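You operate a simulated robot arm through the tools that you are given. There is no shell and no other tool.

The job below is to be done with a simulated robot arm. You get a single attempt, and the scene is never put back.

TASK
Clear the ironing board: napkin in the drawer, jug and spray bottle up on the shelf.
Fine: the ironing cupboard drawer, shut after; shut the iron's water cap too; the lint roller stays in its holder. Set down upright: filling jug, teal spray bottle. Where these are worked on the way, their far stop is far enough and under half their travel is too little: ironing cupboard drawer.

It is judged by the outcome, as a careful person would: the job done as asked, and still so three seconds after it is handed in. It fails if anything else is knocked over, pushed out of place, dropped, spilled or broken. A push-on lid holds only when it is set on centred and level and pressed home; a screw cap is set on level and turned clockwise until tight. Flat cloth is picked up by pressing the open fingertips on it (5 to 10 N) and closing them slowly along it; thin cloth reads only 2 to 8 mm in the jaws.

THE ROBOT
A 6-joint arm with a two-finger parallel gripper on a trunk, on a base that moves. Base frame: it is fixed to the floor where the robot stands at the start and does not move with it; the origin is under the middle of the robot, x ahead of it, y to its left, z up; the surface under the hand at the start is at about z = 820. Lengths are in mm, angles in rad, forces in N, time in s.
With the tool pointing down near the work surface it reaches from about 200 to 660 mm from the robot's upright axis, wherever it stands. Its first joint turns from -2.897 to 2.897 rad. Places, roughly: inside of the ironing cupboard drawer [600, 0, 700]; ironing board [600, 200, 800]; ironing cupboard drawer [500, 0, 700]; shelf over the ironing board [700, 600, 1200]; water cap [500, 0, 900]. Payload 1.57 kg.
Tool frame: the origin (TCP) lies between the finger pads and is the grasp point; the fingertips stand 30 mm ahead of it; z points along the fingers, y is the line along which they close. Largest opening 110 mm; finger width 24, thickness 12; the body of the gripper, 48 by 112 mm, starts 78 mm behind the TCP.
Orientation is told as [roll, pitch, yaw] about the base's x, y, z axes, in that order, counted from this pose: with the fingers straight down and closing along the base's y, the tool's x points along the base's -x, its y along +y and its z along -z.

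THE INTERFACE
- The arm moves only by the tool jog_arm. Its arguments are lists of equal length, an entry for each row: "fingers": the opening, from 0 (shut) to 1 (fully open); "dp": the shift along the base's x, y, z in units of 50 mm (1.0 is 50 mm), a list of three; "turn": the turn, a rotation vector about the base's x, y, z in units of 8 degrees (1.0 is 8 degrees), a list of three. In form: {"fingers": [fingers, ...], "dp": [[tx, ty, tz], ...], "turn": [[ax, ay, az], ...]}. A call has 1 to 20 rows; each row shifts and turns the commanded pose from where the row before left it. A call with a number of a shift or a turn outside -1 to 1 is refused whole. A row lasts 0.2 s, in which the tool goes at most 50 mm and 0.15 rad; a call with a longer step from one row to the next is refused whole, and so is a gripper value outside its range. Where a pose cannot be reached the arm comes as near as it can. A force on the tool above 50 N (or 10 N above the force at the start of the call, whichever is more), or a blocked arm, ends the call early, and 0.2 s more pass. The fingers move at their own pace (about 108 mm/s each) and stop on an object; they squeeze with about 30 N. The grip force told is the motor's: it shows also when the fingers shut on nothing. Time passes only in rows, and 0.2 s behind the last, so rows that do not move let the fingers close. It gives the time, the measured TCP pose, the force on the tool (base axes), the opening and the grip force at its end, in the units of the frame above (readings bear some noise), with the torque about the TCP (base axes, N m) and any sound that the robot's microphone picked up.
- Cameras (640 x 400 px; columns grow to the right, rows downward): "scene" is now at [64.7, 135, 1731.8]; the picture's right is [-0.00, -1.00, 0.00], its down [-0.75, 0.00, -0.66] and it looks along [0.66, -0.00, -0.75] (base axes); focal length 214 px, centre (320, 200). "wrist" rides on the gripper at [70, 16, -141] in the tool frame; the picture's right is [-0.23, 0.97, 0.00], its down [-0.85, -0.20, -0.48] and it looks along [-0.47, -0.11, 0.88] (tool axes); focal length 222 px, centre (320, 200).
- capture(camera): a new picture of that camera. It takes no simulated time.
- move_column(by): moves the trunk up (or, below 0, down) by that many mm; the arm and the scene camera ride with it, the base frame stays. It gives what a move gives, with no picture.
- drive_base(legs): drives the robot by 1 to 6 legs, each [ahead, left, turn to the left] in mm, mm and rad, along the robot's own axes; the way and the turn of a leg run together, so that a leg with both is an arc; at most 1500 mm and 3.142 rad a leg. The arm and the cameras ride along, it lands a little off, and it stops where it bumps. It gives what a move gives.
- aim_head(pan, tilt): turns the head with the scene camera to pan (to the left, within 2.094 rad either way) and tilt (down, from -0.506 to 1.204), counted from straight ahead of the robot. It gives what a move gives.
- probe_pixels(camera, pixels): for up to 12 pixels [column, row] of the newest picture of that camera ("zoom" is the newest enlarged one), the place [x, y, z] in the base frame of the surface seen there, good to about 2 mm, but the place of the scene camera against the robot may be out by one fixed shift of up to 12 mm in any direction. It takes no simulated time.
- close_up(camera, box): a new picture of the part [left, top, right, bottom] of that camera's present view, enlarged. It takes no simulated time.
- hand_in(): hands the job in; it is judged then, once.

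Open the gripper and draw the arm clear of the work before you hand the job in, unless the task says otherwise.

The tools are called after "Request:" as a command line: name --argument value ..., lists and objects as JSON in quotes. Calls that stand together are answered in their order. jog_arm: Moves the arm, as the interface text tells. Its arguments: {"type":"object","properties":{"fingers":{"type":"array"},"dp":{"type":"array"},"turn":{"type":"array"}},"required":["fingers","dp","turn"]} The other tools are called the same way: move_column (by) moves the trunk up or down; drive_base (legs) drives the base; aim_head (pan, tilt) turns the head that bears the scene camera; capture (camera) takes a picture; probe_pixels (camera, pixels) gives the place of the surface under pixels of a picture; close_up (camera, box) takes an enlarged picture of a part of a camera's view; hand_in () hands the job in.

At the start:

```text
clock: 0.0
position: [461.9, 91.4, 1556.1]
orientation: [0.001, 0.0, 0.001]
ft_force: [0.7, 0.0, 0.4]
wrist_torque: [0.02, -0.02, -0.01]
gripper_width: 109.9
gripper_force: 0.1
trunk travel left (down, up): [-323.0, 267.0]
robot x, y, heading: [1.5, 1.1, -0.002]
head pan, tilt (commanded): [-0.003, 0.85]
```

scene: 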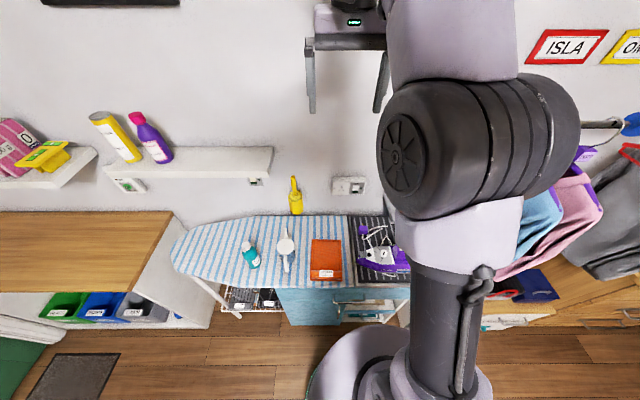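
wrist: 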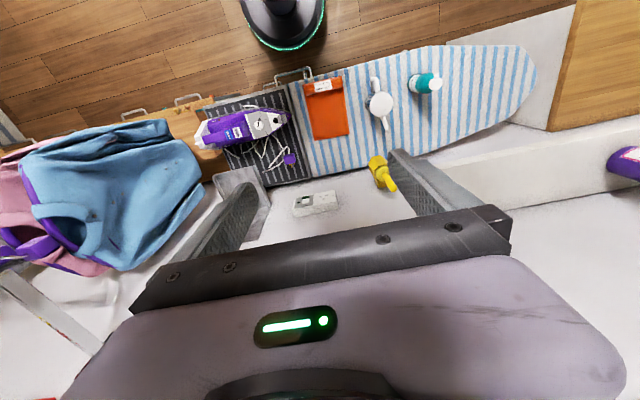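

The first pictures show the ironing board with the teal bottle around (250,255), the jug at (286,245), the orange napkin at (326,258) and the iron at (385,258). I'll take close-ups and probe these places.

Request:
close_up --camera "scene" --box '[160, 170, 420, 332]'

Request:
close_up --camera "wrist" --box '[180, 30, 500, 230]'

Request:
probe_pixels --camera "scene" --pixels '[[250, 255], [247, 245], [285, 245], [287, 265], [326, 250], [326, 275], [385, 258], [363, 230], [296, 200], [200, 165], [260, 155], [180, 172]]'

```text
2.46 times, centred on (290, 251) of scene
```

zoom: 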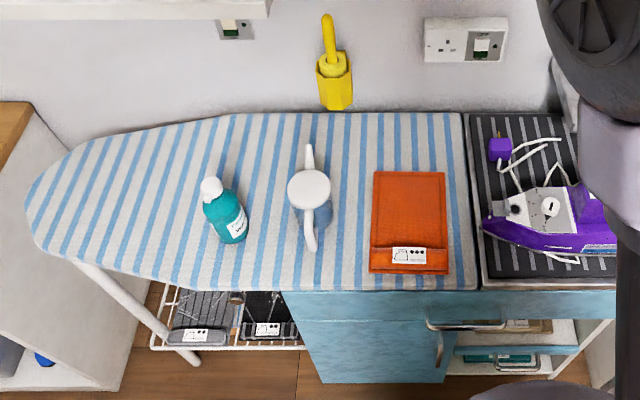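

```text
2.00 times, centred on (340, 130) of wrist
```

zoom: 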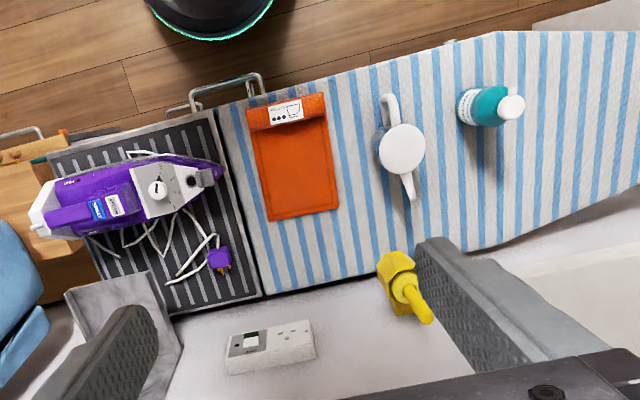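

```text
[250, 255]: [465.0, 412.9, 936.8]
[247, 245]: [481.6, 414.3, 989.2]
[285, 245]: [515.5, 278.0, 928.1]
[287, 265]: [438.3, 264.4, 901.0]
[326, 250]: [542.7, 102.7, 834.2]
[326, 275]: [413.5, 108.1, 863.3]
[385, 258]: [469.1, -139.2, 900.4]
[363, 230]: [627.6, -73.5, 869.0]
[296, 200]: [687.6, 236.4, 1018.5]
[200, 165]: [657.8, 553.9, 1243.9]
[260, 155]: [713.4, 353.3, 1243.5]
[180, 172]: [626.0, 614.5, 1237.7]
```

The zoom shows the iron with a white dial and a dark hole near its nose. I look closer at the iron, the drawer front and the jug.

Request:
close_up --camera "wrist" --box '[190, 90, 310, 165]'

Request:
close_up --camera "scene" --box '[346, 210, 418, 300]'

Request:
close_up --camera "scene" --box '[230, 225, 310, 275]'

Request:
close_up --camera "scene" --box '[260, 270, 420, 370]'

Request:
close_up --camera "scene" --box '[80, 100, 290, 230]'

```text
5.33 times, centred on (250, 128) of wrist
```

zoom: 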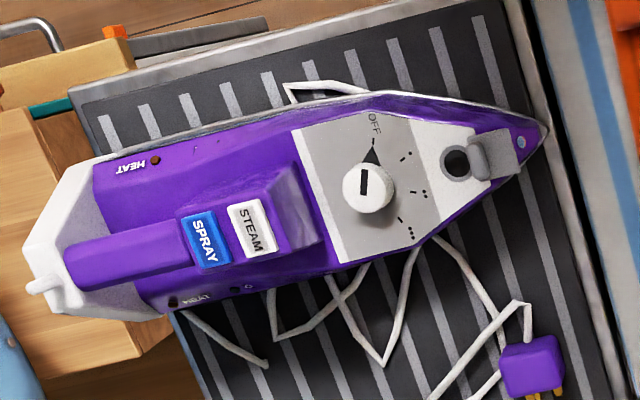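

```text
4.44 times, centred on (382, 255) of scene
```

zoom: 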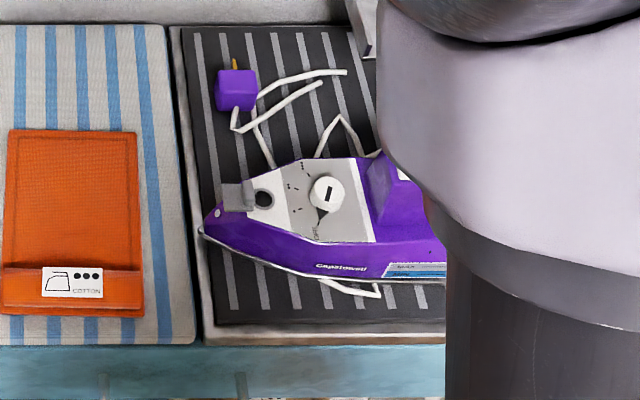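

```text
8.00 times, centred on (270, 250) of scene
```

zoom: 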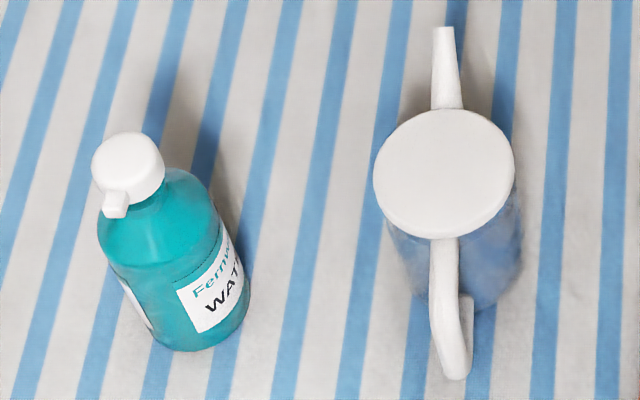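

```text
4.00 times, centred on (340, 320) of scene
```

zoom: 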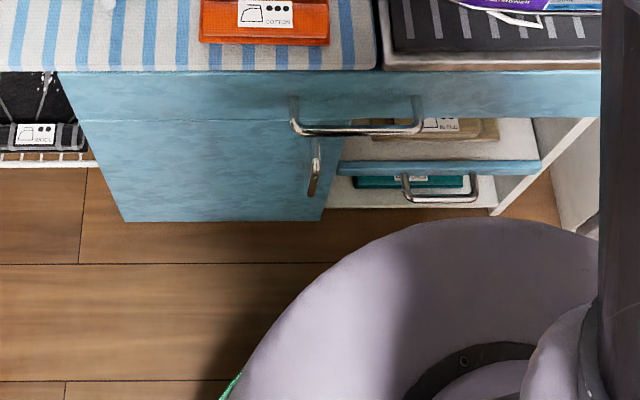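

```text
3.05 times, centred on (185, 165) of scene
```

zoom: 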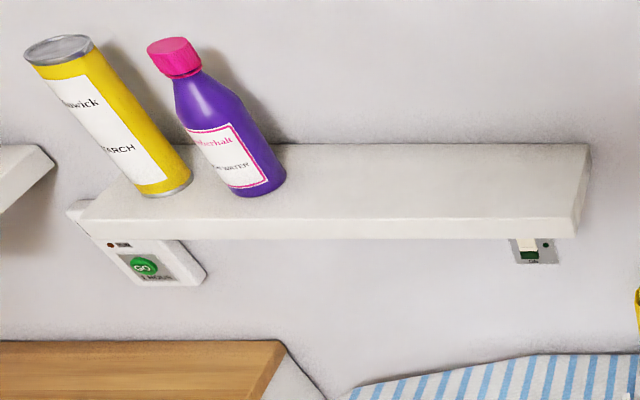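

The iron's grey flap lies open toward the nose beside a dark hole, and a wide blue drawer front with a handle is at (349,302) in the scene. I probe the handles, fronts and the iron parts.

Request:
probe_pixels --camera "scene" --pixels '[[349, 302], [334, 298], [365, 302], [338, 312], [370, 319], [400, 294], [300, 293], [300, 310], [380, 312], [330, 293], [390, 310], [350, 290]]'

Request:
close_up --camera "wrist" --box '[255, 100, 303, 130]'

Request:
probe_pixels --camera "wrist" --pixels '[[380, 105], [378, 78], [433, 83], [420, 85], [330, 110], [320, 88], [267, 124], [281, 120], [276, 119], [284, 118], [292, 116], [340, 140]]'

```text
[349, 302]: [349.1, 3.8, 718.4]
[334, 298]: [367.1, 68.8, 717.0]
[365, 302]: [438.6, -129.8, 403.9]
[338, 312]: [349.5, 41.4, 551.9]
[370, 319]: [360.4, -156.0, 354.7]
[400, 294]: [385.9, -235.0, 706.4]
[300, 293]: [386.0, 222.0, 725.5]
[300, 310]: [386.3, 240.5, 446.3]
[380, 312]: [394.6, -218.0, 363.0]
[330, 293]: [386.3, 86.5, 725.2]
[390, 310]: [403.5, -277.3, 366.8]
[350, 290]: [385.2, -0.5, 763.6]
```

```text
13.33 times, centred on (279, 115) of wrist
```

zoom: 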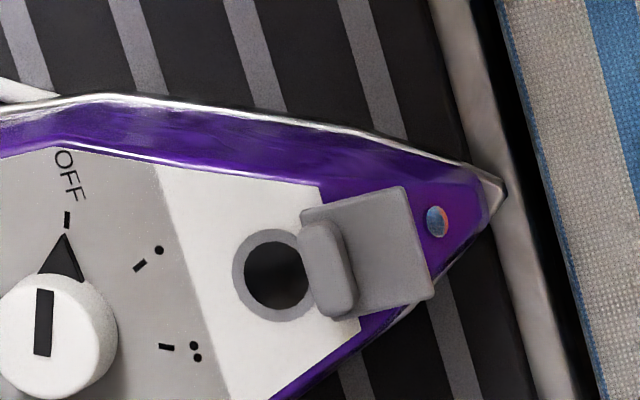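

```text
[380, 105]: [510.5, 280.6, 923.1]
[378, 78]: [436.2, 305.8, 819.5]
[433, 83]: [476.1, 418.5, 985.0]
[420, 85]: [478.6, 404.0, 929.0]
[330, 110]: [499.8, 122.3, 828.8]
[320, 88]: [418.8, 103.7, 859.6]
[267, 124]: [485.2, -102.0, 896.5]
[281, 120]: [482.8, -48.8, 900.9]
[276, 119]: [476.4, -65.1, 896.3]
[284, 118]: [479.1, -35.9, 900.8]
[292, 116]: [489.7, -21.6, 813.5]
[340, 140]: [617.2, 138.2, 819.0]
```

The flap plate seems to lie over the nose with its rounded bar near the hole at about [480,-45,900]. I lower the hand toward the iron to view the cap mechanism from nearer with the wrist camera.

Request:
jog_arm --fingers '[1, 1, 1, 1, 1, 1, 1, 1, 1, 1]' --dp '[[0, -0.2, -0.8], [-0.1, -0.3, -0.8], [-0.1, -0.3, -0.8], [-0.1, -0.3, -0.8], [-0.1, -0.3, -0.8], [-0.1, -0.3, -0.8], [-0.1, -0.2, -0.8], [-0.1, -0.2, -0.8], [0, 0, -0.8], [0, 0, -0.4]]' --turn '[[0, 0, 0], [0, 0, 0], [0, 0, 0], [0, 0, 0], [0, 0, 0], [0, 0, 0], [0, 0, 0], [0, 0, 0], [0, 0, 0], [0, 0, 0]]'

Request:
capture --camera "wrist"

Request:
capture --camera "scene"

```text
clock: 2.2
position: [425.6, -14.0, 1176.2]
orientation: [-0.001, 0.0, 0.001]
ft_force: [0.1, -0.1, 0.4]
wrist_torque: [0.01, -0.01, -0.01]
gripper_width: 109.9
gripper_force: 0.0
trunk travel left (down, up): [-323.0, 267.0]
robot x, y, heading: [-1.2, 0.9, 0.001]
head pan, tilt (commanded): [-0.003, 0.85]
```

```text
taken
```

wrist: 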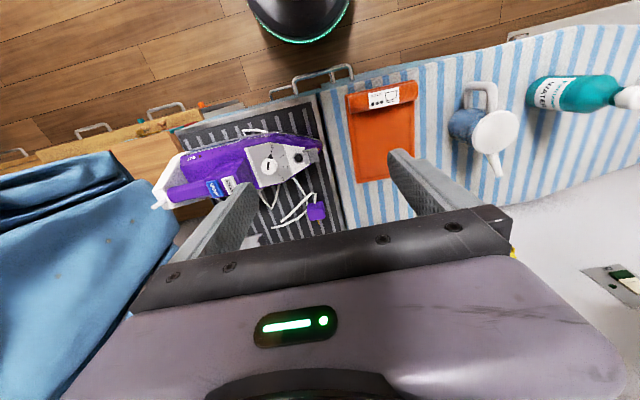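

```text
taken
```

scene: 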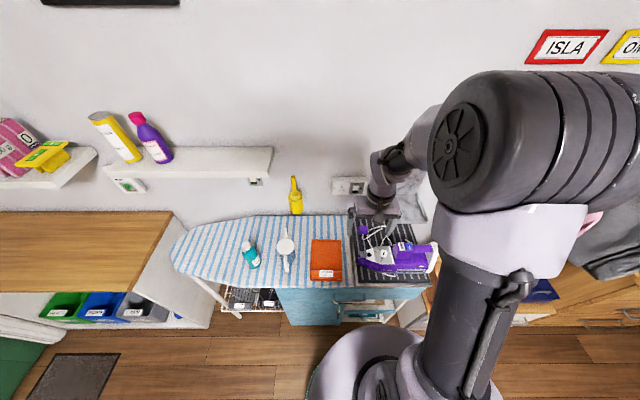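

The iron's flap is near (300,155) in the wrist picture; I zoom on it and probe around it.

Request:
close_up --camera "wrist" --box '[256, 130, 336, 180]'

Request:
close_up --camera "scene" --box '[346, 220, 442, 280]'

```text
8.00 times, centred on (296, 155) of wrist
```

zoom: 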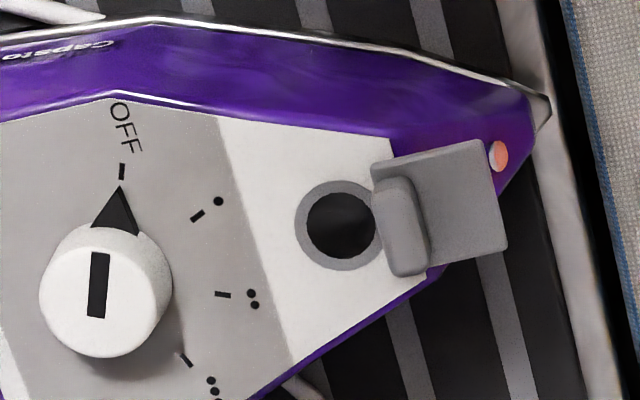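

```text
6.67 times, centred on (394, 250) of scene
```

zoom: 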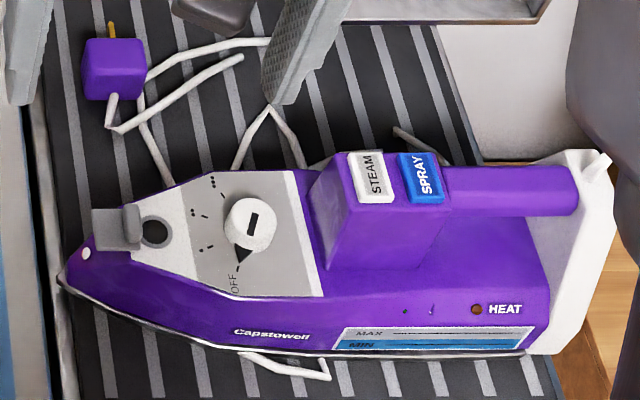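

The plate appears flat with a raised ridge at its hole-side edge; I probe the plate, ridge, hole rim and iron body to tell slide from hinge.

Request:
probe_pixels --camera "zoom" --pixels '[[120, 225], [110, 210], [132, 235], [125, 215]]'

Request:
probe_pixels --camera "wrist" --pixels '[[314, 152], [317, 160], [316, 150], [308, 154], [306, 158], [305, 150], [294, 150], [298, 162], [267, 164], [275, 158], [285, 155], [322, 144]]'

Request:
close_up --camera "wrist" --box '[288, 140, 328, 165]'

```text
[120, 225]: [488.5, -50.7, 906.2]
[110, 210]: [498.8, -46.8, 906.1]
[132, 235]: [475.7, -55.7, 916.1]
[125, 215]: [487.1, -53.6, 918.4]
```

```text
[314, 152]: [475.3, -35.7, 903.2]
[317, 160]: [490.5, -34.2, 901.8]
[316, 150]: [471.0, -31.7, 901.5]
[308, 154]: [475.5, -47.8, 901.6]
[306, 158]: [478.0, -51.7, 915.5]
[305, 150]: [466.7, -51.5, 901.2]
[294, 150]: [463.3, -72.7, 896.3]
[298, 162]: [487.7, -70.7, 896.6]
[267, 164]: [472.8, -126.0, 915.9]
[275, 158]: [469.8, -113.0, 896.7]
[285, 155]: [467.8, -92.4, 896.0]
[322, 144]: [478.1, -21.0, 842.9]
```

```text
16.00 times, centred on (308, 152) of wrist
```

zoom: 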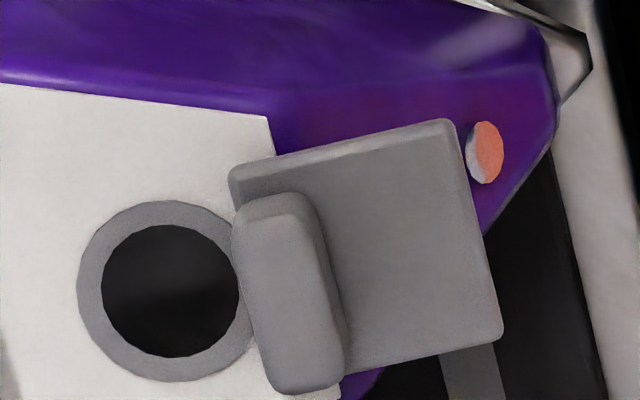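

Iron top is z≈896, plate top z≈901.5 and the ridge top z≈916, so this reads as a sliding cover with a thumb ridge. I probe the ridge and the plate edges accurately in the 16x zoom, plus the iron's handle height.

Request:
probe_pixels --camera "zoom" --pixels '[[270, 225], [250, 240], [305, 240], [285, 300], [300, 370], [330, 350], [270, 350], [400, 250], [440, 140], [490, 320], [350, 360], [165, 205]]'

Request:
probe_pixels --camera "wrist" --pixels '[[212, 165], [180, 190], [228, 184], [250, 160], [216, 188], [285, 185], [318, 212], [330, 100], [345, 150], [395, 175], [395, 90], [355, 180]]'

```text
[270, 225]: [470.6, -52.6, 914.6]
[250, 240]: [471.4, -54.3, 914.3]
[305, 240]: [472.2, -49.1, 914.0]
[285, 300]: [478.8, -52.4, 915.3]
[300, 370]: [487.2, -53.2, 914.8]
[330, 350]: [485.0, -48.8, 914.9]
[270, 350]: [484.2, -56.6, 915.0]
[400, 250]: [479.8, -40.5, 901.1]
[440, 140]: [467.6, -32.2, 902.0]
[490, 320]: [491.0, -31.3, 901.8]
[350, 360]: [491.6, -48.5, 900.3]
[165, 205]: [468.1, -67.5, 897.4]
```

```text
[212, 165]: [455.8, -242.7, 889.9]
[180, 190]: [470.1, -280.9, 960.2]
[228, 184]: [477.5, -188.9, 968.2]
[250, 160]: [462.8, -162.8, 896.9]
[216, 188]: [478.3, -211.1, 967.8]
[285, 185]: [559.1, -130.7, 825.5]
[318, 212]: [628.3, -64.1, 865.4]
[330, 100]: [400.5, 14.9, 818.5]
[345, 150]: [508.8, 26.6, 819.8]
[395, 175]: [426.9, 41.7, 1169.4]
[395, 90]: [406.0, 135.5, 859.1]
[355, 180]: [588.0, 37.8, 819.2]
```

The ridge is centred near [479,-52.5], 8 mm thick in y, top z=915. I move the hand above it with the fingers part open, staying at z≈960 first.

Request:
jog_arm --fingers '[0.4, 0.4, 0.4, 0.4, 0.4, 0.4, 0.4]' --dp '[[0.27, -0.2, -0.6], [0.27, -0.2, -0.7], [0.27, -0.2, -0.7], [0.26, -0.17, -0.7], [0, 0, -0.7], [0, 0, -0.7], [0, 0, -0.22]]' --turn '[[0, 0, 0], [0, 0, 0], [0, 0, 0], [0, 0, 0], [0, 0, 0], [0, 0, 0], [0, 0, 0]]'

Request:
capture --camera "wrist"

Request:
close_up --camera "wrist" --box '[240, 120, 400, 220]'

```text
clock: 3.8
position: [478.9, -52.1, 960.3]
orientation: [-0.001, 0.001, 0.001]
ft_force: [-0.3, 0.0, -0.2]
wrist_torque: [-0.02, 0.0, -0.02]
gripper_width: 44.1
gripper_force: 0.0
trunk travel left (down, up): [-323.0, 267.0]
robot x, y, heading: [0.3, -0.5, 0.002]
head pan, tilt (commanded): [-0.003, 0.85]
```

```text
taken
```

wrist: 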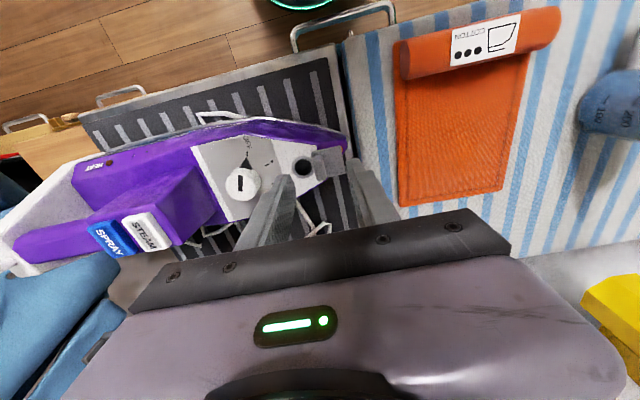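

```text
4.00 times, centred on (320, 170) of wrist
```

zoom: 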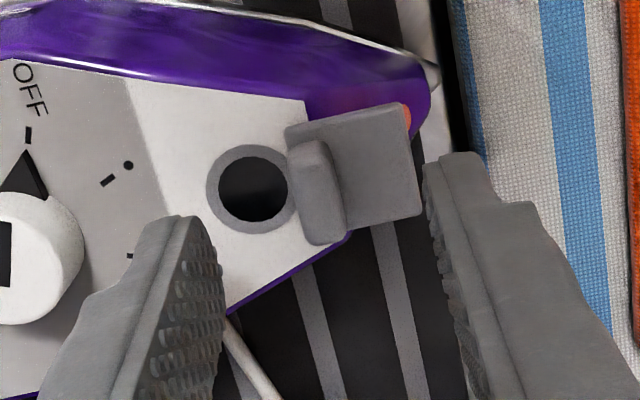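

The fingertips straddle the ridge in the zoom (tips at (190,220) and (455,155), ridge at (320,190)). I go down 25 mm and close gently on the ridge.

Request:
jog_arm --fingers '[0.4, 0.4, 0.3, 0.2, 0.12, 0.05, 0.05]' --dp '[[0, 0, -0.3], [0, 0, -0.2], [0, 0, 0], [0, 0, 0], [0, 0, 0], [0, 0, 0], [0, 0, 0]]' --turn '[[0, 0, 0], [0, 0, 0], [0, 0, 0], [0, 0, 0], [0, 0, 0], [0, 0, 0], [0, 0, 0]]'

Request:
close_up --camera "wrist" --box '[240, 120, 400, 220]'

```text
clock: 5.4
position: [479.6, -52.6, 935.7]
orientation: [0.0, 0.001, 0.001]
ft_force: [0.4, -1.4, 0.7]
wrist_torque: [-0.04, -0.05, 0.02]
gripper_width: 8.6
gripper_force: 27.5
trunk travel left (down, up): [-323.0, 267.0]
robot x, y, heading: [0.5, 0.4, 0.001]
head pan, tilt (commanded): [-0.003, 0.85]
```

```text
4.00 times, centred on (320, 170) of wrist
```

zoom: 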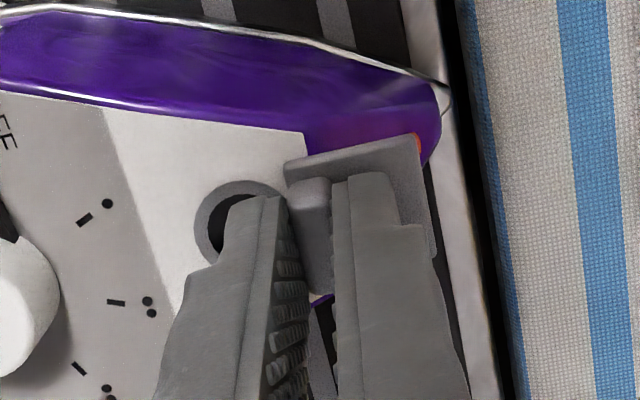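

The ridge is held at 8.6 mm width. I slide it a few millimetres toward the hole (-y) and watch the force.

Request:
jog_arm --fingers '[0.05, 0.05, 0.05]' --dp '[[0, -0.06, 0], [0, -0.06, 0], [0, 0, 0]]' --turn '[[0, 0, 0], [0, 0, 0], [0, 0, 0]]'

Request:
close_up --camera "wrist" --box '[240, 120, 400, 220]'

```text
clock: 6.2
position: [480.1, -57.4, 935.1]
orientation: [0.002, 0.002, 0.0]
ft_force: [-0.3, -0.1, 0.4]
wrist_torque: [0.0, 0.04, 0.01]
gripper_width: 8.6
gripper_force: 27.3
trunk travel left (down, up): [-323.0, 267.0]
robot x, y, heading: [-2.4, 2.0, 0.002]
head pan, tilt (commanded): [-0.003, 0.85]
```

```text
4.00 times, centred on (320, 170) of wrist
```

zoom: 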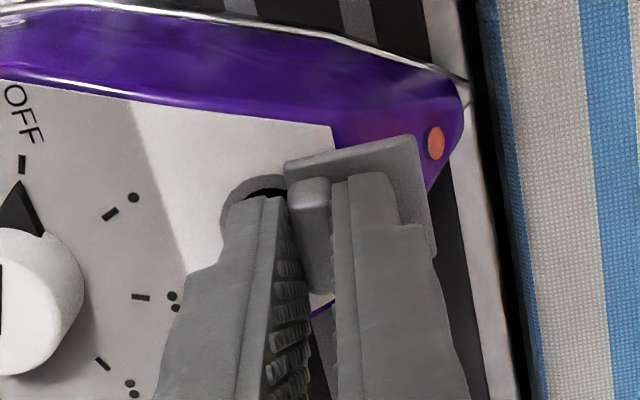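

The plate slid over the iron (the nose and orange dot at (436,143) came clear) with almost no force, so it is a slider. I continue in small steps.

Request:
jog_arm --fingers '[0.05, 0.05, 0.05, 0.05, 0.05]' --dp '[[0, -0.08, 0], [0, -0.08, 0], [0, -0.08, 0], [0, -0.04, 0], [0, 0, 0]]' --turn '[[0, 0, 0], [0, 0, 0], [0, 0, 0], [0, 0, 0], [0, 0, 0]]'

Request:
close_up --camera "wrist" --box '[240, 120, 400, 220]'

```text
clock: 7.4
position: [480.1, -72.9, 934.8]
orientation: [-0.001, 0.0, 0.001]
ft_force: [0.8, -0.2, 0.4]
wrist_torque: [0.02, 0.01, 0.03]
gripper_width: 8.5
gripper_force: 26.7
trunk travel left (down, up): [-323.0, 267.0]
robot x, y, heading: [0.9, 0.7, -0.001]
head pan, tilt (commanded): [-0.003, 0.85]
```

```text
4.00 times, centred on (320, 170) of wrist
```

zoom: 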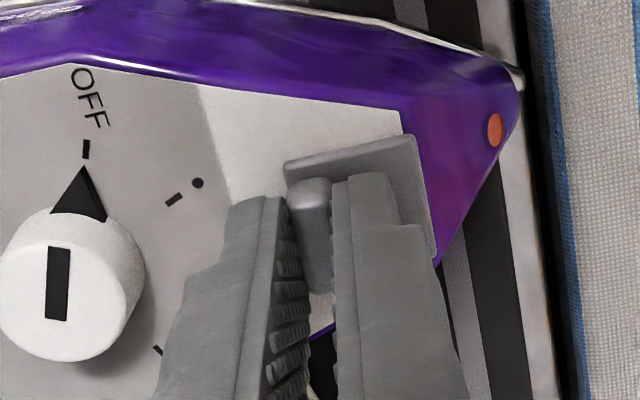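

About 20 mm slid so far, still no force at the stop. I go on in 2 mm steps, checking for the end stop.

Request:
jog_arm --fingers '[0.05, 0.05, 0.05]' --dp '[[0, -0.04, 0], [0, -0.04, 0], [0, 0, 0]]' --turn '[[0, 0, 0], [0, 0, 0], [0, 0, 0]]'

```text
clock: 8.2
position: [479.7, -76.1, 935.9]
orientation: [0.0, -0.002, 0.0]
ft_force: [-1.0, -0.4, 0.5]
wrist_torque: [-0.04, 0.08, 0.0]
gripper_width: 8.3
gripper_force: 27.1
trunk travel left (down, up): [-323.0, 267.0]
robot x, y, heading: [1.7, -0.5, 0.005]
head pan, tilt (commanded): [-0.003, 0.85]
```

No stop felt at y=-76; I add two more small steps.

Request:
jog_arm --fingers '[0.05, 0.05, 0.05]' --dp '[[0, -0.03, 0], [0, -0.03, 0], [0, 0, 0]]' --turn '[[0, 0, 0], [0, 0, 0], [0, 0, 0]]'

Request:
close_up --camera "wrist" --box '[240, 120, 400, 220]'

```text
clock: 9.0
position: [480.2, -78.5, 934.1]
orientation: [-0.001, 0.0, -0.002]
ft_force: [-0.1, 3.1, -0.7]
wrist_torque: [0.08, -0.04, 0.01]
gripper_width: 8.4
gripper_force: 27.2
trunk travel left (down, up): [-323.0, 267.0]
robot x, y, heading: [-1.8, 3.4, 0.003]
head pan, tilt (commanded): [-0.003, 0.85]
```

```text
4.00 times, centred on (320, 170) of wrist
```

zoom: 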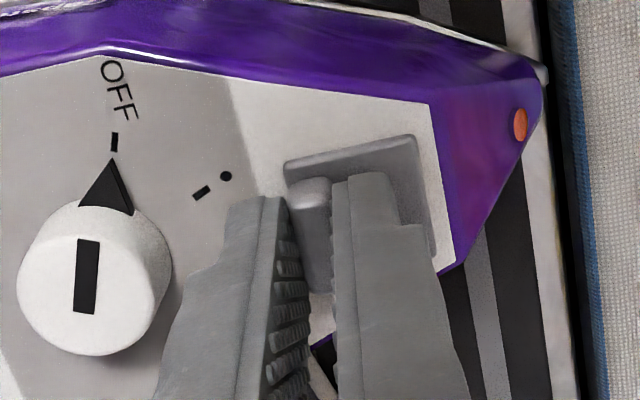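

A reaction of +3.1 N in y has appeared after ~26 mm. One more tiny step tells if it is the end stop.

Request:
jog_arm --fingers '[0.05, 0.05]' --dp '[[0, -0.02, 0], [0, 0, 0]]' --turn '[[0, 0, 0], [0, 0, 0]]'

```text
clock: 9.6
position: [480.0, -80.5, 934.3]
orientation: [0.002, 0.0, -0.001]
ft_force: [-0.2, 3.7, -0.3]
wrist_torque: [0.06, 0.03, -0.01]
gripper_width: 8.4
gripper_force: 26.9
trunk travel left (down, up): [-323.0, 267.0]
robot x, y, heading: [-0.2, -1.9, 0.003]
head pan, tilt (commanded): [-0.003, 0.85]
```

The reaction holds at 3.7 N, so the slider is home; I release and rise clear, then look.

Request:
jog_arm --fingers '[0.1, 0.2, 0.3, 0.3, 0.3, 0.3, 0.3, 0.3]' --dp '[[0, 0, 0], [0, 0, 0], [0, 0, 0], [0, 0, 0.5], [0, 0, 0.8], [-0.5, 0, 0.8], [-0.5, 0, 0.8], [-0.5, 0.3, 0.8]]' --turn '[[0, 0, 0], [0, 0, 0], [0, 0, 0], [0, 0, 0], [0, 0, 0], [0, 0, 0], [0, 0, 0], [0, 0, 0]]'

Request:
capture --camera "wrist"

Request:
close_up --camera "wrist" --box '[240, 120, 400, 220]'

```text
clock: 11.4
position: [402.2, -64.9, 1119.1]
orientation: [0.0, -0.001, 0.0]
ft_force: [-0.2, 0.4, -0.3]
wrist_torque: [-0.03, -0.05, -0.03]
gripper_width: 33.1
gripper_force: 0.0
trunk travel left (down, up): [-323.0, 267.0]
robot x, y, heading: [-0.7, 2.1, 0.001]
head pan, tilt (commanded): [-0.003, 0.85]
```

```text
taken
```

wrist: 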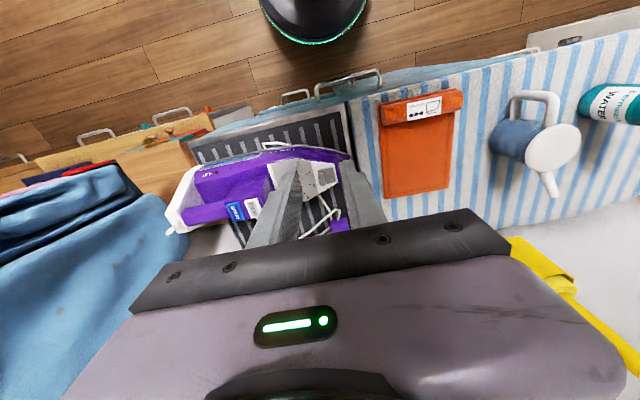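

```text
4.00 times, centred on (320, 170) of wrist
```

zoom: 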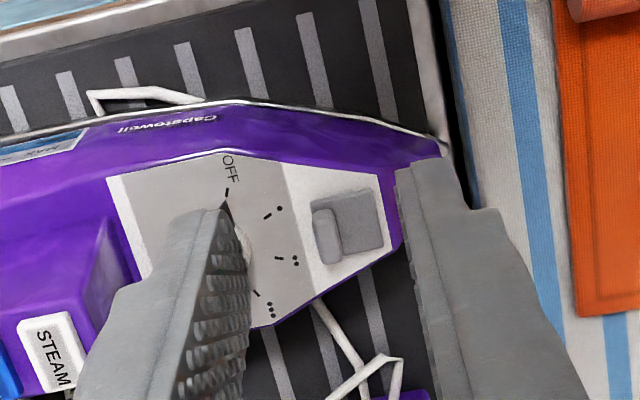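

The hole is covered and the dark opening is gone; the cap is shut. Now I probe the drawer handle in the wrist view around (350,82), and check the iron's nose for movement.

Request:
close_up --camera "wrist" --box '[260, 40, 420, 140]'

Request:
probe_pixels --camera "zoom" --pixels '[[240, 200], [300, 165], [350, 160], [420, 140], [465, 120], [480, 160], [230, 175], [440, 175], [380, 190], [600, 210], [300, 130], [420, 120]]'

```text
4.00 times, centred on (340, 90) of wrist
```

zoom: 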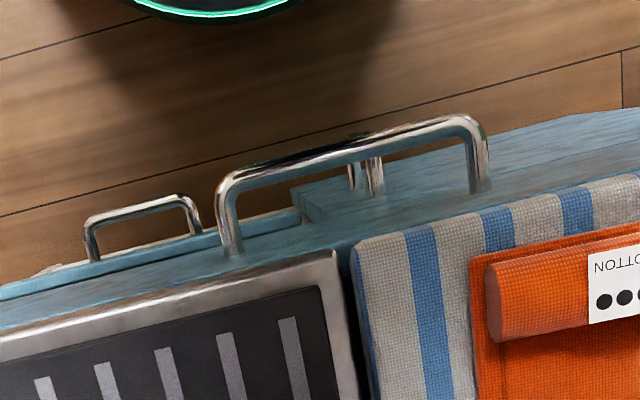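

```text
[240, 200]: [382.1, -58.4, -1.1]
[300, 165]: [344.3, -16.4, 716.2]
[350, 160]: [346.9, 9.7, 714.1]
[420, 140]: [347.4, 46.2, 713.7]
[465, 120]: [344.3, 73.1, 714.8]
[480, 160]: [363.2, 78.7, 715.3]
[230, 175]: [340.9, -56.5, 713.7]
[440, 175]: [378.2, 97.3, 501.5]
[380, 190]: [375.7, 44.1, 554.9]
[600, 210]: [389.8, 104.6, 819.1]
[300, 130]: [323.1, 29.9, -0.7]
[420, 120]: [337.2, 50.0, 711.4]
```

The handle bar runs along y from about -58 to 77 at x≈343, z≈712 (wrist camera), with the front at x≈381. Before backing off I look around with the head so I don't bump anything behind.

Request:
aim_head --pan 2.09 --tilt 0.7

Request:
capture --camera "scene"

Request:
aim_head --pan -2.09 --tilt 0.7

Request:
capture --camera "scene"

```text
clock: 13.4
position: [402.6, -64.2, 1119.1]
orientation: [0.001, -0.001, -0.002]
ft_force: [0.2, 0.9, 0.5]
wrist_torque: [0.03, -0.01, 0.02]
gripper_width: 33.3
gripper_force: 0.1
trunk travel left (down, up): [-323.0, 267.0]
robot x, y, heading: [-3.1, 0.2, 0.0]
head pan, tilt (commanded): [2.089, 0.7]
```

```text
taken
```

scene: 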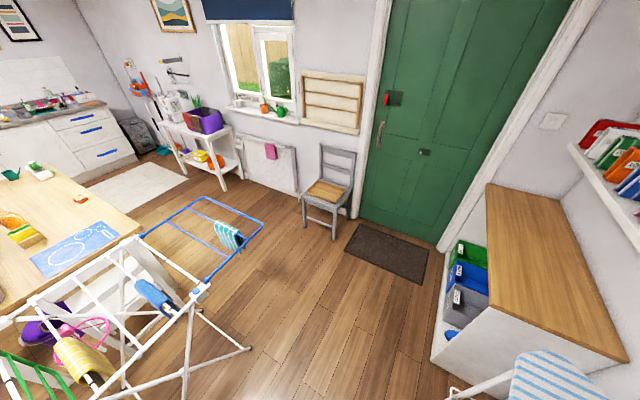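

```text
clock: 16.8
position: [403.3, -65.6, 1120.1]
orientation: [0.002, 0.0, -0.001]
ft_force: [-0.4, -0.6, 0.3]
wrist_torque: [-0.03, 0.03, -0.02]
gripper_width: 33.2
gripper_force: 0.0
trunk travel left (down, up): [-323.0, 267.0]
robot x, y, heading: [-3.6, 0.1, 0.0]
head pan, tilt (commanded): [-2.089, 0.7]
```

```text
taken
```

scene: 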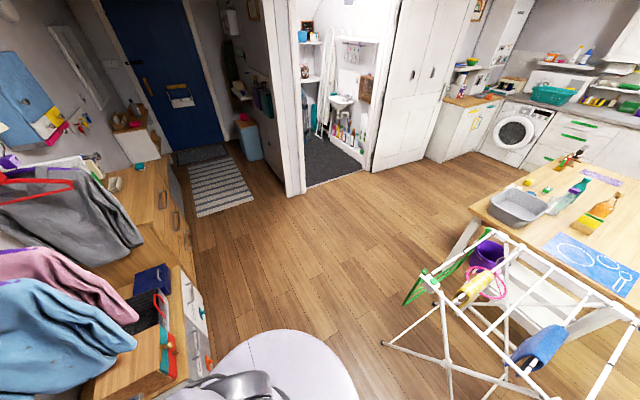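

A clothes airer stands behind the robot. I probe its nearest feet to know how far back I may drive.

Request:
probe_pixels --camera "scene" --pixels '[[385, 343], [430, 275], [440, 395], [590, 395], [400, 300], [440, 285], [500, 310], [540, 330]]'

Request:
aim_head --pan 2.09 --tilt 0.7

Request:
capture --camera "scene"

Request:
probe_pixels --camera "scene" --pixels '[[248, 348], [185, 395], [205, 285], [150, 290], [205, 300], [160, 330]]'

```text
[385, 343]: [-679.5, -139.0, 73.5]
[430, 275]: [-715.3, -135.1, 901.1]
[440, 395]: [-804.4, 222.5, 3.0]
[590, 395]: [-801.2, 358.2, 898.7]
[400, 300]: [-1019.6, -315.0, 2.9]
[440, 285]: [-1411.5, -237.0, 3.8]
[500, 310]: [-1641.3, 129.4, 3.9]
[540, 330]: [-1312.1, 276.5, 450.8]
```

```text
clock: 20.2
position: [404.3, -66.0, 1119.0]
orientation: [0.0, 0.001, 0.0]
ft_force: [-0.7, -0.9, -0.3]
wrist_torque: [-0.02, 0.02, -0.03]
gripper_width: 32.9
gripper_force: 0.2
trunk travel left (down, up): [-323.0, 267.0]
robot x, y, heading: [-1.5, -0.7, -0.004]
head pan, tilt (commanded): [2.089, 0.7]
```

```text
taken
```

scene: 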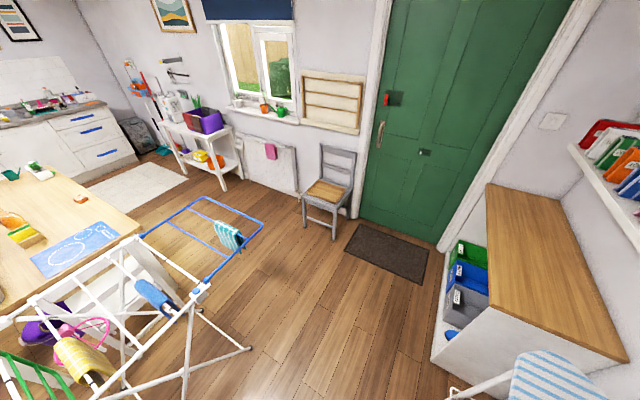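

```text
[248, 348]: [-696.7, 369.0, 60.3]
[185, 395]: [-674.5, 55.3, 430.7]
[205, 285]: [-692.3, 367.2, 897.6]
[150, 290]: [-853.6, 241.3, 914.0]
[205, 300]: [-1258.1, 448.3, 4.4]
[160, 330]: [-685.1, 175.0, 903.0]
```

The airer's front is at x≈-680, so I can back up perhaps 300 mm. I check the robot's own base extent by looking down ahead.

Request:
aim_head --pan 0.0 --tilt 1.1

Request:
capture --camera "scene"

Request:
probe_pixels --camera "scene" --pixels '[[300, 270], [320, 265], [280, 300], [340, 262], [270, 330]]'

```text
clock: 22.2
position: [404.2, -65.0, 1118.4]
orientation: [0.001, 0.0, -0.002]
ft_force: [-0.2, -0.1, 0.4]
wrist_torque: [0.02, -0.01, -0.01]
gripper_width: 32.8
gripper_force: 0.0
trunk travel left (down, up): [-323.0, 267.0]
robot x, y, heading: [-1.1, 4.4, -0.005]
head pan, tilt (commanded): [0.0, 1.1]
```

```text
taken
```

scene: 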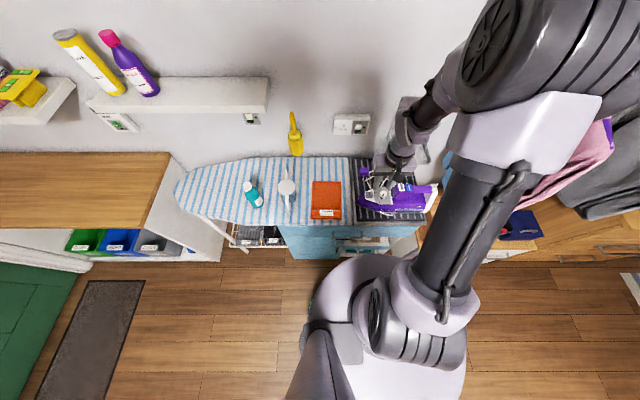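

```text
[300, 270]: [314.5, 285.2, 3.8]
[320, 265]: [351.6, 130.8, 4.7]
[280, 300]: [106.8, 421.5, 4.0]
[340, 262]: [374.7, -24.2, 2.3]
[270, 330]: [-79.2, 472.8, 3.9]
```

I probe the pale rounded base cover itself for its radius.

Request:
probe_pixels --camera "scene" --pixels '[[345, 268], [360, 262], [330, 285], [318, 300], [312, 315], [380, 262], [440, 385], [310, 330]]'

```text
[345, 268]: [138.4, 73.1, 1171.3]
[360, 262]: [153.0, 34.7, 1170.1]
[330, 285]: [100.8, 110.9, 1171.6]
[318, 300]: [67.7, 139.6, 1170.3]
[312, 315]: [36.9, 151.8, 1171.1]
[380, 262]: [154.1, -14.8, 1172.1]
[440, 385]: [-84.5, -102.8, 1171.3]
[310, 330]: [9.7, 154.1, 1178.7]
```

The disc at z≈1171 is the shoulder top (radius ~155). I probe the floor base rim in the wrist picture near (313,41).

Request:
probe_pixels --camera "wrist" --pixels '[[313, 41], [313, 36], [300, 38], [330, 37], [280, 25], [355, 20], [313, 28]]'

```text
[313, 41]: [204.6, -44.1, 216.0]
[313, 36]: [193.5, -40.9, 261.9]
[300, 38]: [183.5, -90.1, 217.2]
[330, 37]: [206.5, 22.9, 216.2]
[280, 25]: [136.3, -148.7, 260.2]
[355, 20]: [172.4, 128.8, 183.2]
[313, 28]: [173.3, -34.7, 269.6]
```

The floor base radius is about 210 mm, so backing to x≈-300 is safe. I first back 160 mm, keeping the arm high.

Request:
drive_base --legs '[[-160, 0, 0]]'

Request:
move_column --by -200

```text
clock: 23.6
position: [244.1, -64.6, 1119.9]
orientation: [0.0, -0.001, -0.002]
ft_force: [-0.3, -0.1, 0.1]
wrist_torque: [0.0, -0.03, -0.01]
gripper_width: 32.9
gripper_force: 0.0
trunk travel left (down, up): [-323.0, 267.0]
robot x, y, heading: [-154.5, 2.6, -0.0]
head pan, tilt (commanded): [0.0, 1.1]
```

```text
clock: 25.8
position: [244.4, -65.5, 919.6]
orientation: [0.0, 0.001, 0.001]
ft_force: [1.0, 0.6, 1.4]
wrist_torque: [0.01, 0.02, 0.02]
gripper_width: 33.1
gripper_force: 0.0
trunk travel left (down, up): [-123.0, 467.0]
robot x, y, heading: [-154.5, -1.1, -0.0]
head pan, tilt (commanded): [0.0, 1.1]
```

Robot now at x≈-154. I turn the hand 90° about the vertical and pitch it 60° to point forward-down, moving to the handle's centre line y≈9.

Request:
jog_arm --fingers '[0.5, 0.5, 0.5, 0.5, 0.5, 0.5, 0.5, 0.5, 0.5, 0.5, 0.5, 0.5, 0.5, 0.5, 0.5, 0.5, 0.5, 0.5, 0.5, 0.5]' --dp '[[0, 0.1, 0], [0, 0.1, 0], [0, 0.1, 0], [0, 0.1, 0], [0, 0.1, 0], [0, 0.1, 0], [0, 0.1, 0], [0, 0.1, 0], [0, 0.1, 0], [0, 0.1, 0], [0, 0.1, 0], [0, 0.1, 0], [0, 0.1, 0], [0, 0.1, 0], [0, 0.1, 0], [0, 0, 0], [0, 0, 0], [0, 0, 0], [0, 0, 0], [0, 0, 0]]' --turn '[[0, 0, 0.9375], [0, 0, 0.9375], [0, 0, 0.9375], [0, 0, 0.9375], [0, 0, 0.9375], [0, 0, 0.9375], [0, 0, 0.9375], [0, 0, 0.9375], [0, 0, 0.9375], [0, 0, 0.9375], [0, 0, 0.9375], [0, 0, 0.9375], [0, -0.9375, 0], [0, -0.9375, 0], [0, -0.9375, 0], [0, -0.9375, 0], [0, -0.9375, 0], [0, -0.9375, 0], [0, -0.9375, 0], [0, -0.9375, 0]]'

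Request:
capture --camera "scene"

Request:
capture --camera "wrist"

```text
clock: 30.0
position: [321.1, 11.9, 907.2]
orientation: [-1.046, -0.001, 1.569]
ft_force: [0.4, -0.8, 0.5]
wrist_torque: [0.02, 0.03, -0.04]
gripper_width: 55.1
gripper_force: 0.0
out of reach, approached as far as the arm can: row 16, 17, 18, 19, 20
trunk travel left (down, up): [-123.0, 467.0]
robot x, y, heading: [-157.3, -1.0, 0.001]
head pan, tilt (commanded): [0.0, 1.1]
```

```text
taken
```

scene: 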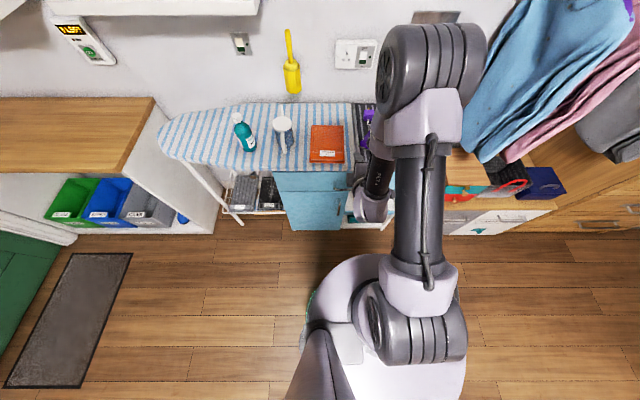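

```text
taken
```

wrist: 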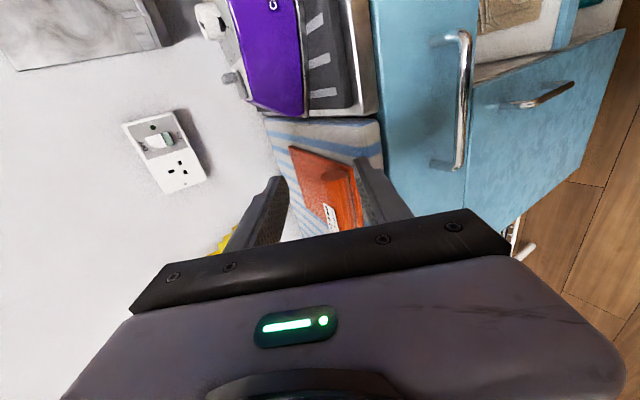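

At the low trunk the arm could not fold in close enough (stopped at x=321). I raise the trunk back so the arm can work nearer to the robot with the shoulder higher.

Request:
move_column --by 200

Request:
jog_arm --fingers '[0.5, 0.5, 0.5, 0.5, 0.5, 0.5, 0.5, 0.5, 0.5, 0.5]' --dp '[[-0.5, 0, -0.5], [-0.5, 0, -0.5], [-0.5, 0, -0.5], [-0.5, 0, -0.5], [0, 0, -0.7], [0, 0, -0.7], [0, 0, -0.7], [0, 0, -0.7], [0, 0, -0.7], [0, 0, -0.7]]' --turn '[[0, 0, 0], [0, 0, 0], [0, 0, 0], [0, 0, 0], [0, 0, 0], [0, 0, 0], [0, 0, 0], [0, 0, 0], [0, 0, 0], [0, 0, 0]]'

```text
clock: 32.1
position: [321.2, 13.6, 1107.8]
orientation: [-1.047, 0.002, 1.571]
ft_force: [0.0, -0.1, 0.9]
wrist_torque: [0.0, 0.01, 0.04]
gripper_width: 55.3
gripper_force: 0.0
trunk travel left (down, up): [-323.0, 267.0]
robot x, y, heading: [-161.6, -2.3, -0.004]
head pan, tilt (commanded): [0.0, 1.1]
```

```text
clock: 34.5
position: [275.3, 18.3, 812.9]
orientation: [-1.126, -0.007, 1.571]
ft_force: [0.3, 0.5, 0.6]
wrist_torque: [0.03, -0.02, -0.04]
gripper_width: 55.0
gripper_force: 0.0
out of reach, approached as far as the arm can: row 1, 2
trunk travel left (down, up): [-323.0, 267.0]
robot x, y, heading: [-160.5, -2.1, -0.003]
head pan, tilt (commanded): [0.0, 1.1]
stopped in row 10: the arm was blocked; the commanded pose is now the measured one
```

The arm was blocked at (275,18,813) with no contact force. I look at where the arm is.

Request:
capture --camera "scene"

Request:
capture --camera "wrist"

```text
taken
```

scene: 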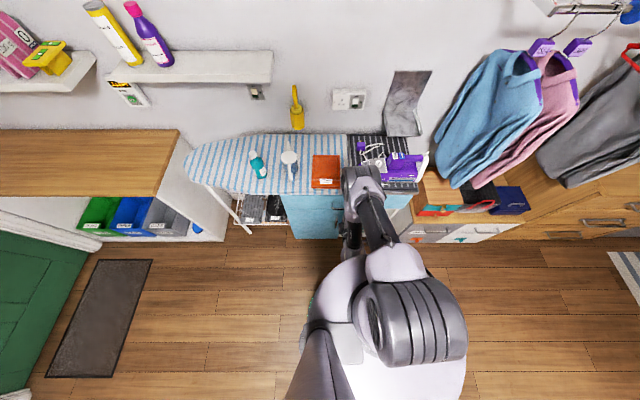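

```text
taken
```

wrist: 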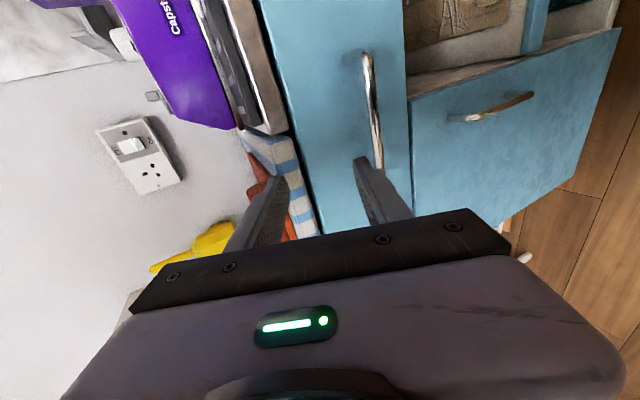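

The arm is folded up near its limit here. Standing to the left (robot at about (-180, 320)) gives better radii for the drawer pull and the napkin, so I raise the hand and drive left.

Request:
jog_arm --fingers '[0.5, 0.5, 0.5, 0.5, 0.5, 0.5]' --dp '[[0, 0, 0.5], [0, 0, 0.6], [0, 0, 0.6], [0, 0, 0.6], [0, 0, 0.6], [0, 0, 0.6]]' --turn '[[0, 0, 0], [0, 0, 0], [0, 0, 0], [0, 0, 0], [0, 0, 0], [0, 0, 0]]'

Request:
drive_base --legs '[[-20, 320, 0]]'

```text
clock: 35.9
position: [274.8, 17.9, 986.9]
orientation: [-1.125, -0.008, 1.572]
ft_force: [0.7, 0.8, 0.5]
wrist_torque: [0.0, 0.01, -0.01]
gripper_width: 55.0
gripper_force: 0.0
trunk travel left (down, up): [-323.0, 267.0]
robot x, y, heading: [-160.8, -3.9, 0.001]
head pan, tilt (commanded): [0.0, 1.1]
```

```text
clock: 38.1
position: [255.2, 333.4, 987.1]
orientation: [-1.122, -0.006, 1.571]
ft_force: [0.1, 0.2, -0.5]
wrist_torque: [0.01, -0.02, 0.0]
gripper_width: 55.4
gripper_force: 0.0
trunk travel left (down, up): [-323.0, 267.0]
robot x, y, heading: [-178.8, 319.7, -0.002]
head pan, tilt (commanded): [0.0, 1.1]
```

Robot is at (-179, 320). I move the hand to y≈9 in front of the handle, still high, then lower it to z≈790.

Request:
jog_arm --fingers '[0.5, 0.5, 0.5, 0.5, 0.5, 0.5, 0.5, 0.5, 0.5, 0.5, 0.5, 0.5, 0.5, 0.5, 0.5]' --dp '[[0, -0.7, 0], [0, -0.7, 0], [0, -0.7, 0], [0, -0.7, 0], [0, -0.7, 0], [0, -0.7, 0], [0, -0.7, 0], [0, -0.7, 0], [0, -0.7, 0], [0, -0.2, 0], [0, 0, -0.8], [0, 0, -0.8], [0, 0, -0.8], [0, 0, -0.8], [0, 0, -0.8]]' --turn '[[0, 0, 0], [0, 0, 0], [0, 0, 0], [0, 0, 0], [0, 0, 0], [0, 0, 0], [0, 0, 0], [0, 0, 0], [0, 0, 0], [0, 0, 0], [0, 0, 0], [0, 0, 0], [0, 0, 0], [0, 0, 0], [0, 0, 0]]'

Request:
capture --camera "wrist"

Request:
capture --camera "scene"

```text
clock: 41.3
position: [255.7, 7.2, 787.7]
orientation: [-1.123, -0.007, 1.569]
ft_force: [0.4, -0.4, -1.0]
wrist_torque: [0.03, 0.01, -0.04]
gripper_width: 55.1
gripper_force: 0.1
trunk travel left (down, up): [-323.0, 267.0]
robot x, y, heading: [-180.0, 318.9, -0.001]
head pan, tilt (commanded): [0.0, 1.1]
```

```text
taken
```

wrist: 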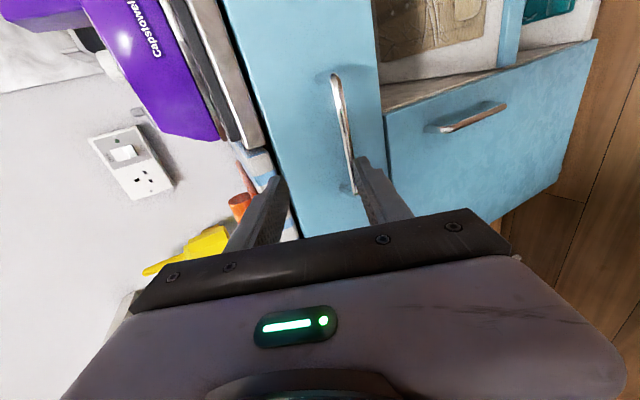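

```text
taken
```

scene: 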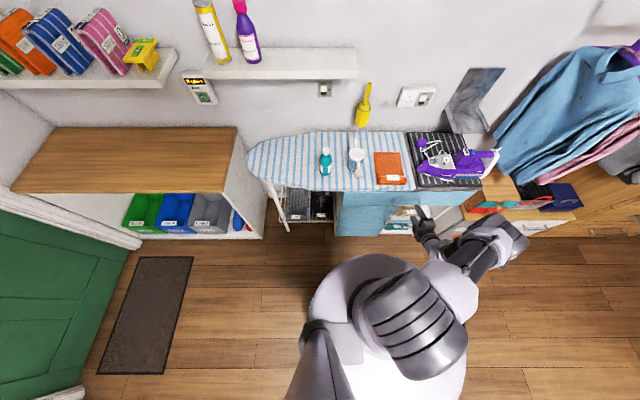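

The handle bar is visible in the wrist picture from (335,78) to (354,190). I probe it and the drawer front's edges.

Request:
probe_pixels --camera "wrist" --pixels '[[337, 90], [342, 115], [347, 145], [351, 170], [334, 76], [300, 120], [258, 100], [375, 120], [385, 130], [270, 150], [450, 127], [245, 75]]'

Request:
close_up --camera "wrist" --box '[240, 60, 440, 220]'

```text
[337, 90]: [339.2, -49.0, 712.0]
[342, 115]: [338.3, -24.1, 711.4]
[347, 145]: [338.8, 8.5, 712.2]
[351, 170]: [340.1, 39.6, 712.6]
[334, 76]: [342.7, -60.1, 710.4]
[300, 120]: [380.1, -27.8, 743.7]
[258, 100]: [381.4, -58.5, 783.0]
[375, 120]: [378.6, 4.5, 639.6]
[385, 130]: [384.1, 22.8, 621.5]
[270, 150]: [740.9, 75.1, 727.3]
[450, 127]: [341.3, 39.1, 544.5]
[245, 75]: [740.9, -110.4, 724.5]
```

```text
2.50 times, centred on (340, 140) of wrist
```

zoom: 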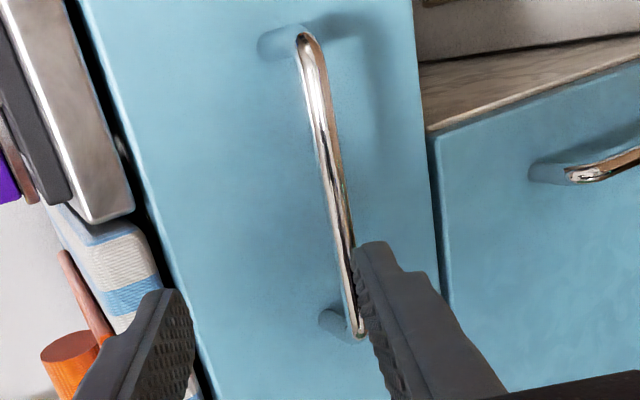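

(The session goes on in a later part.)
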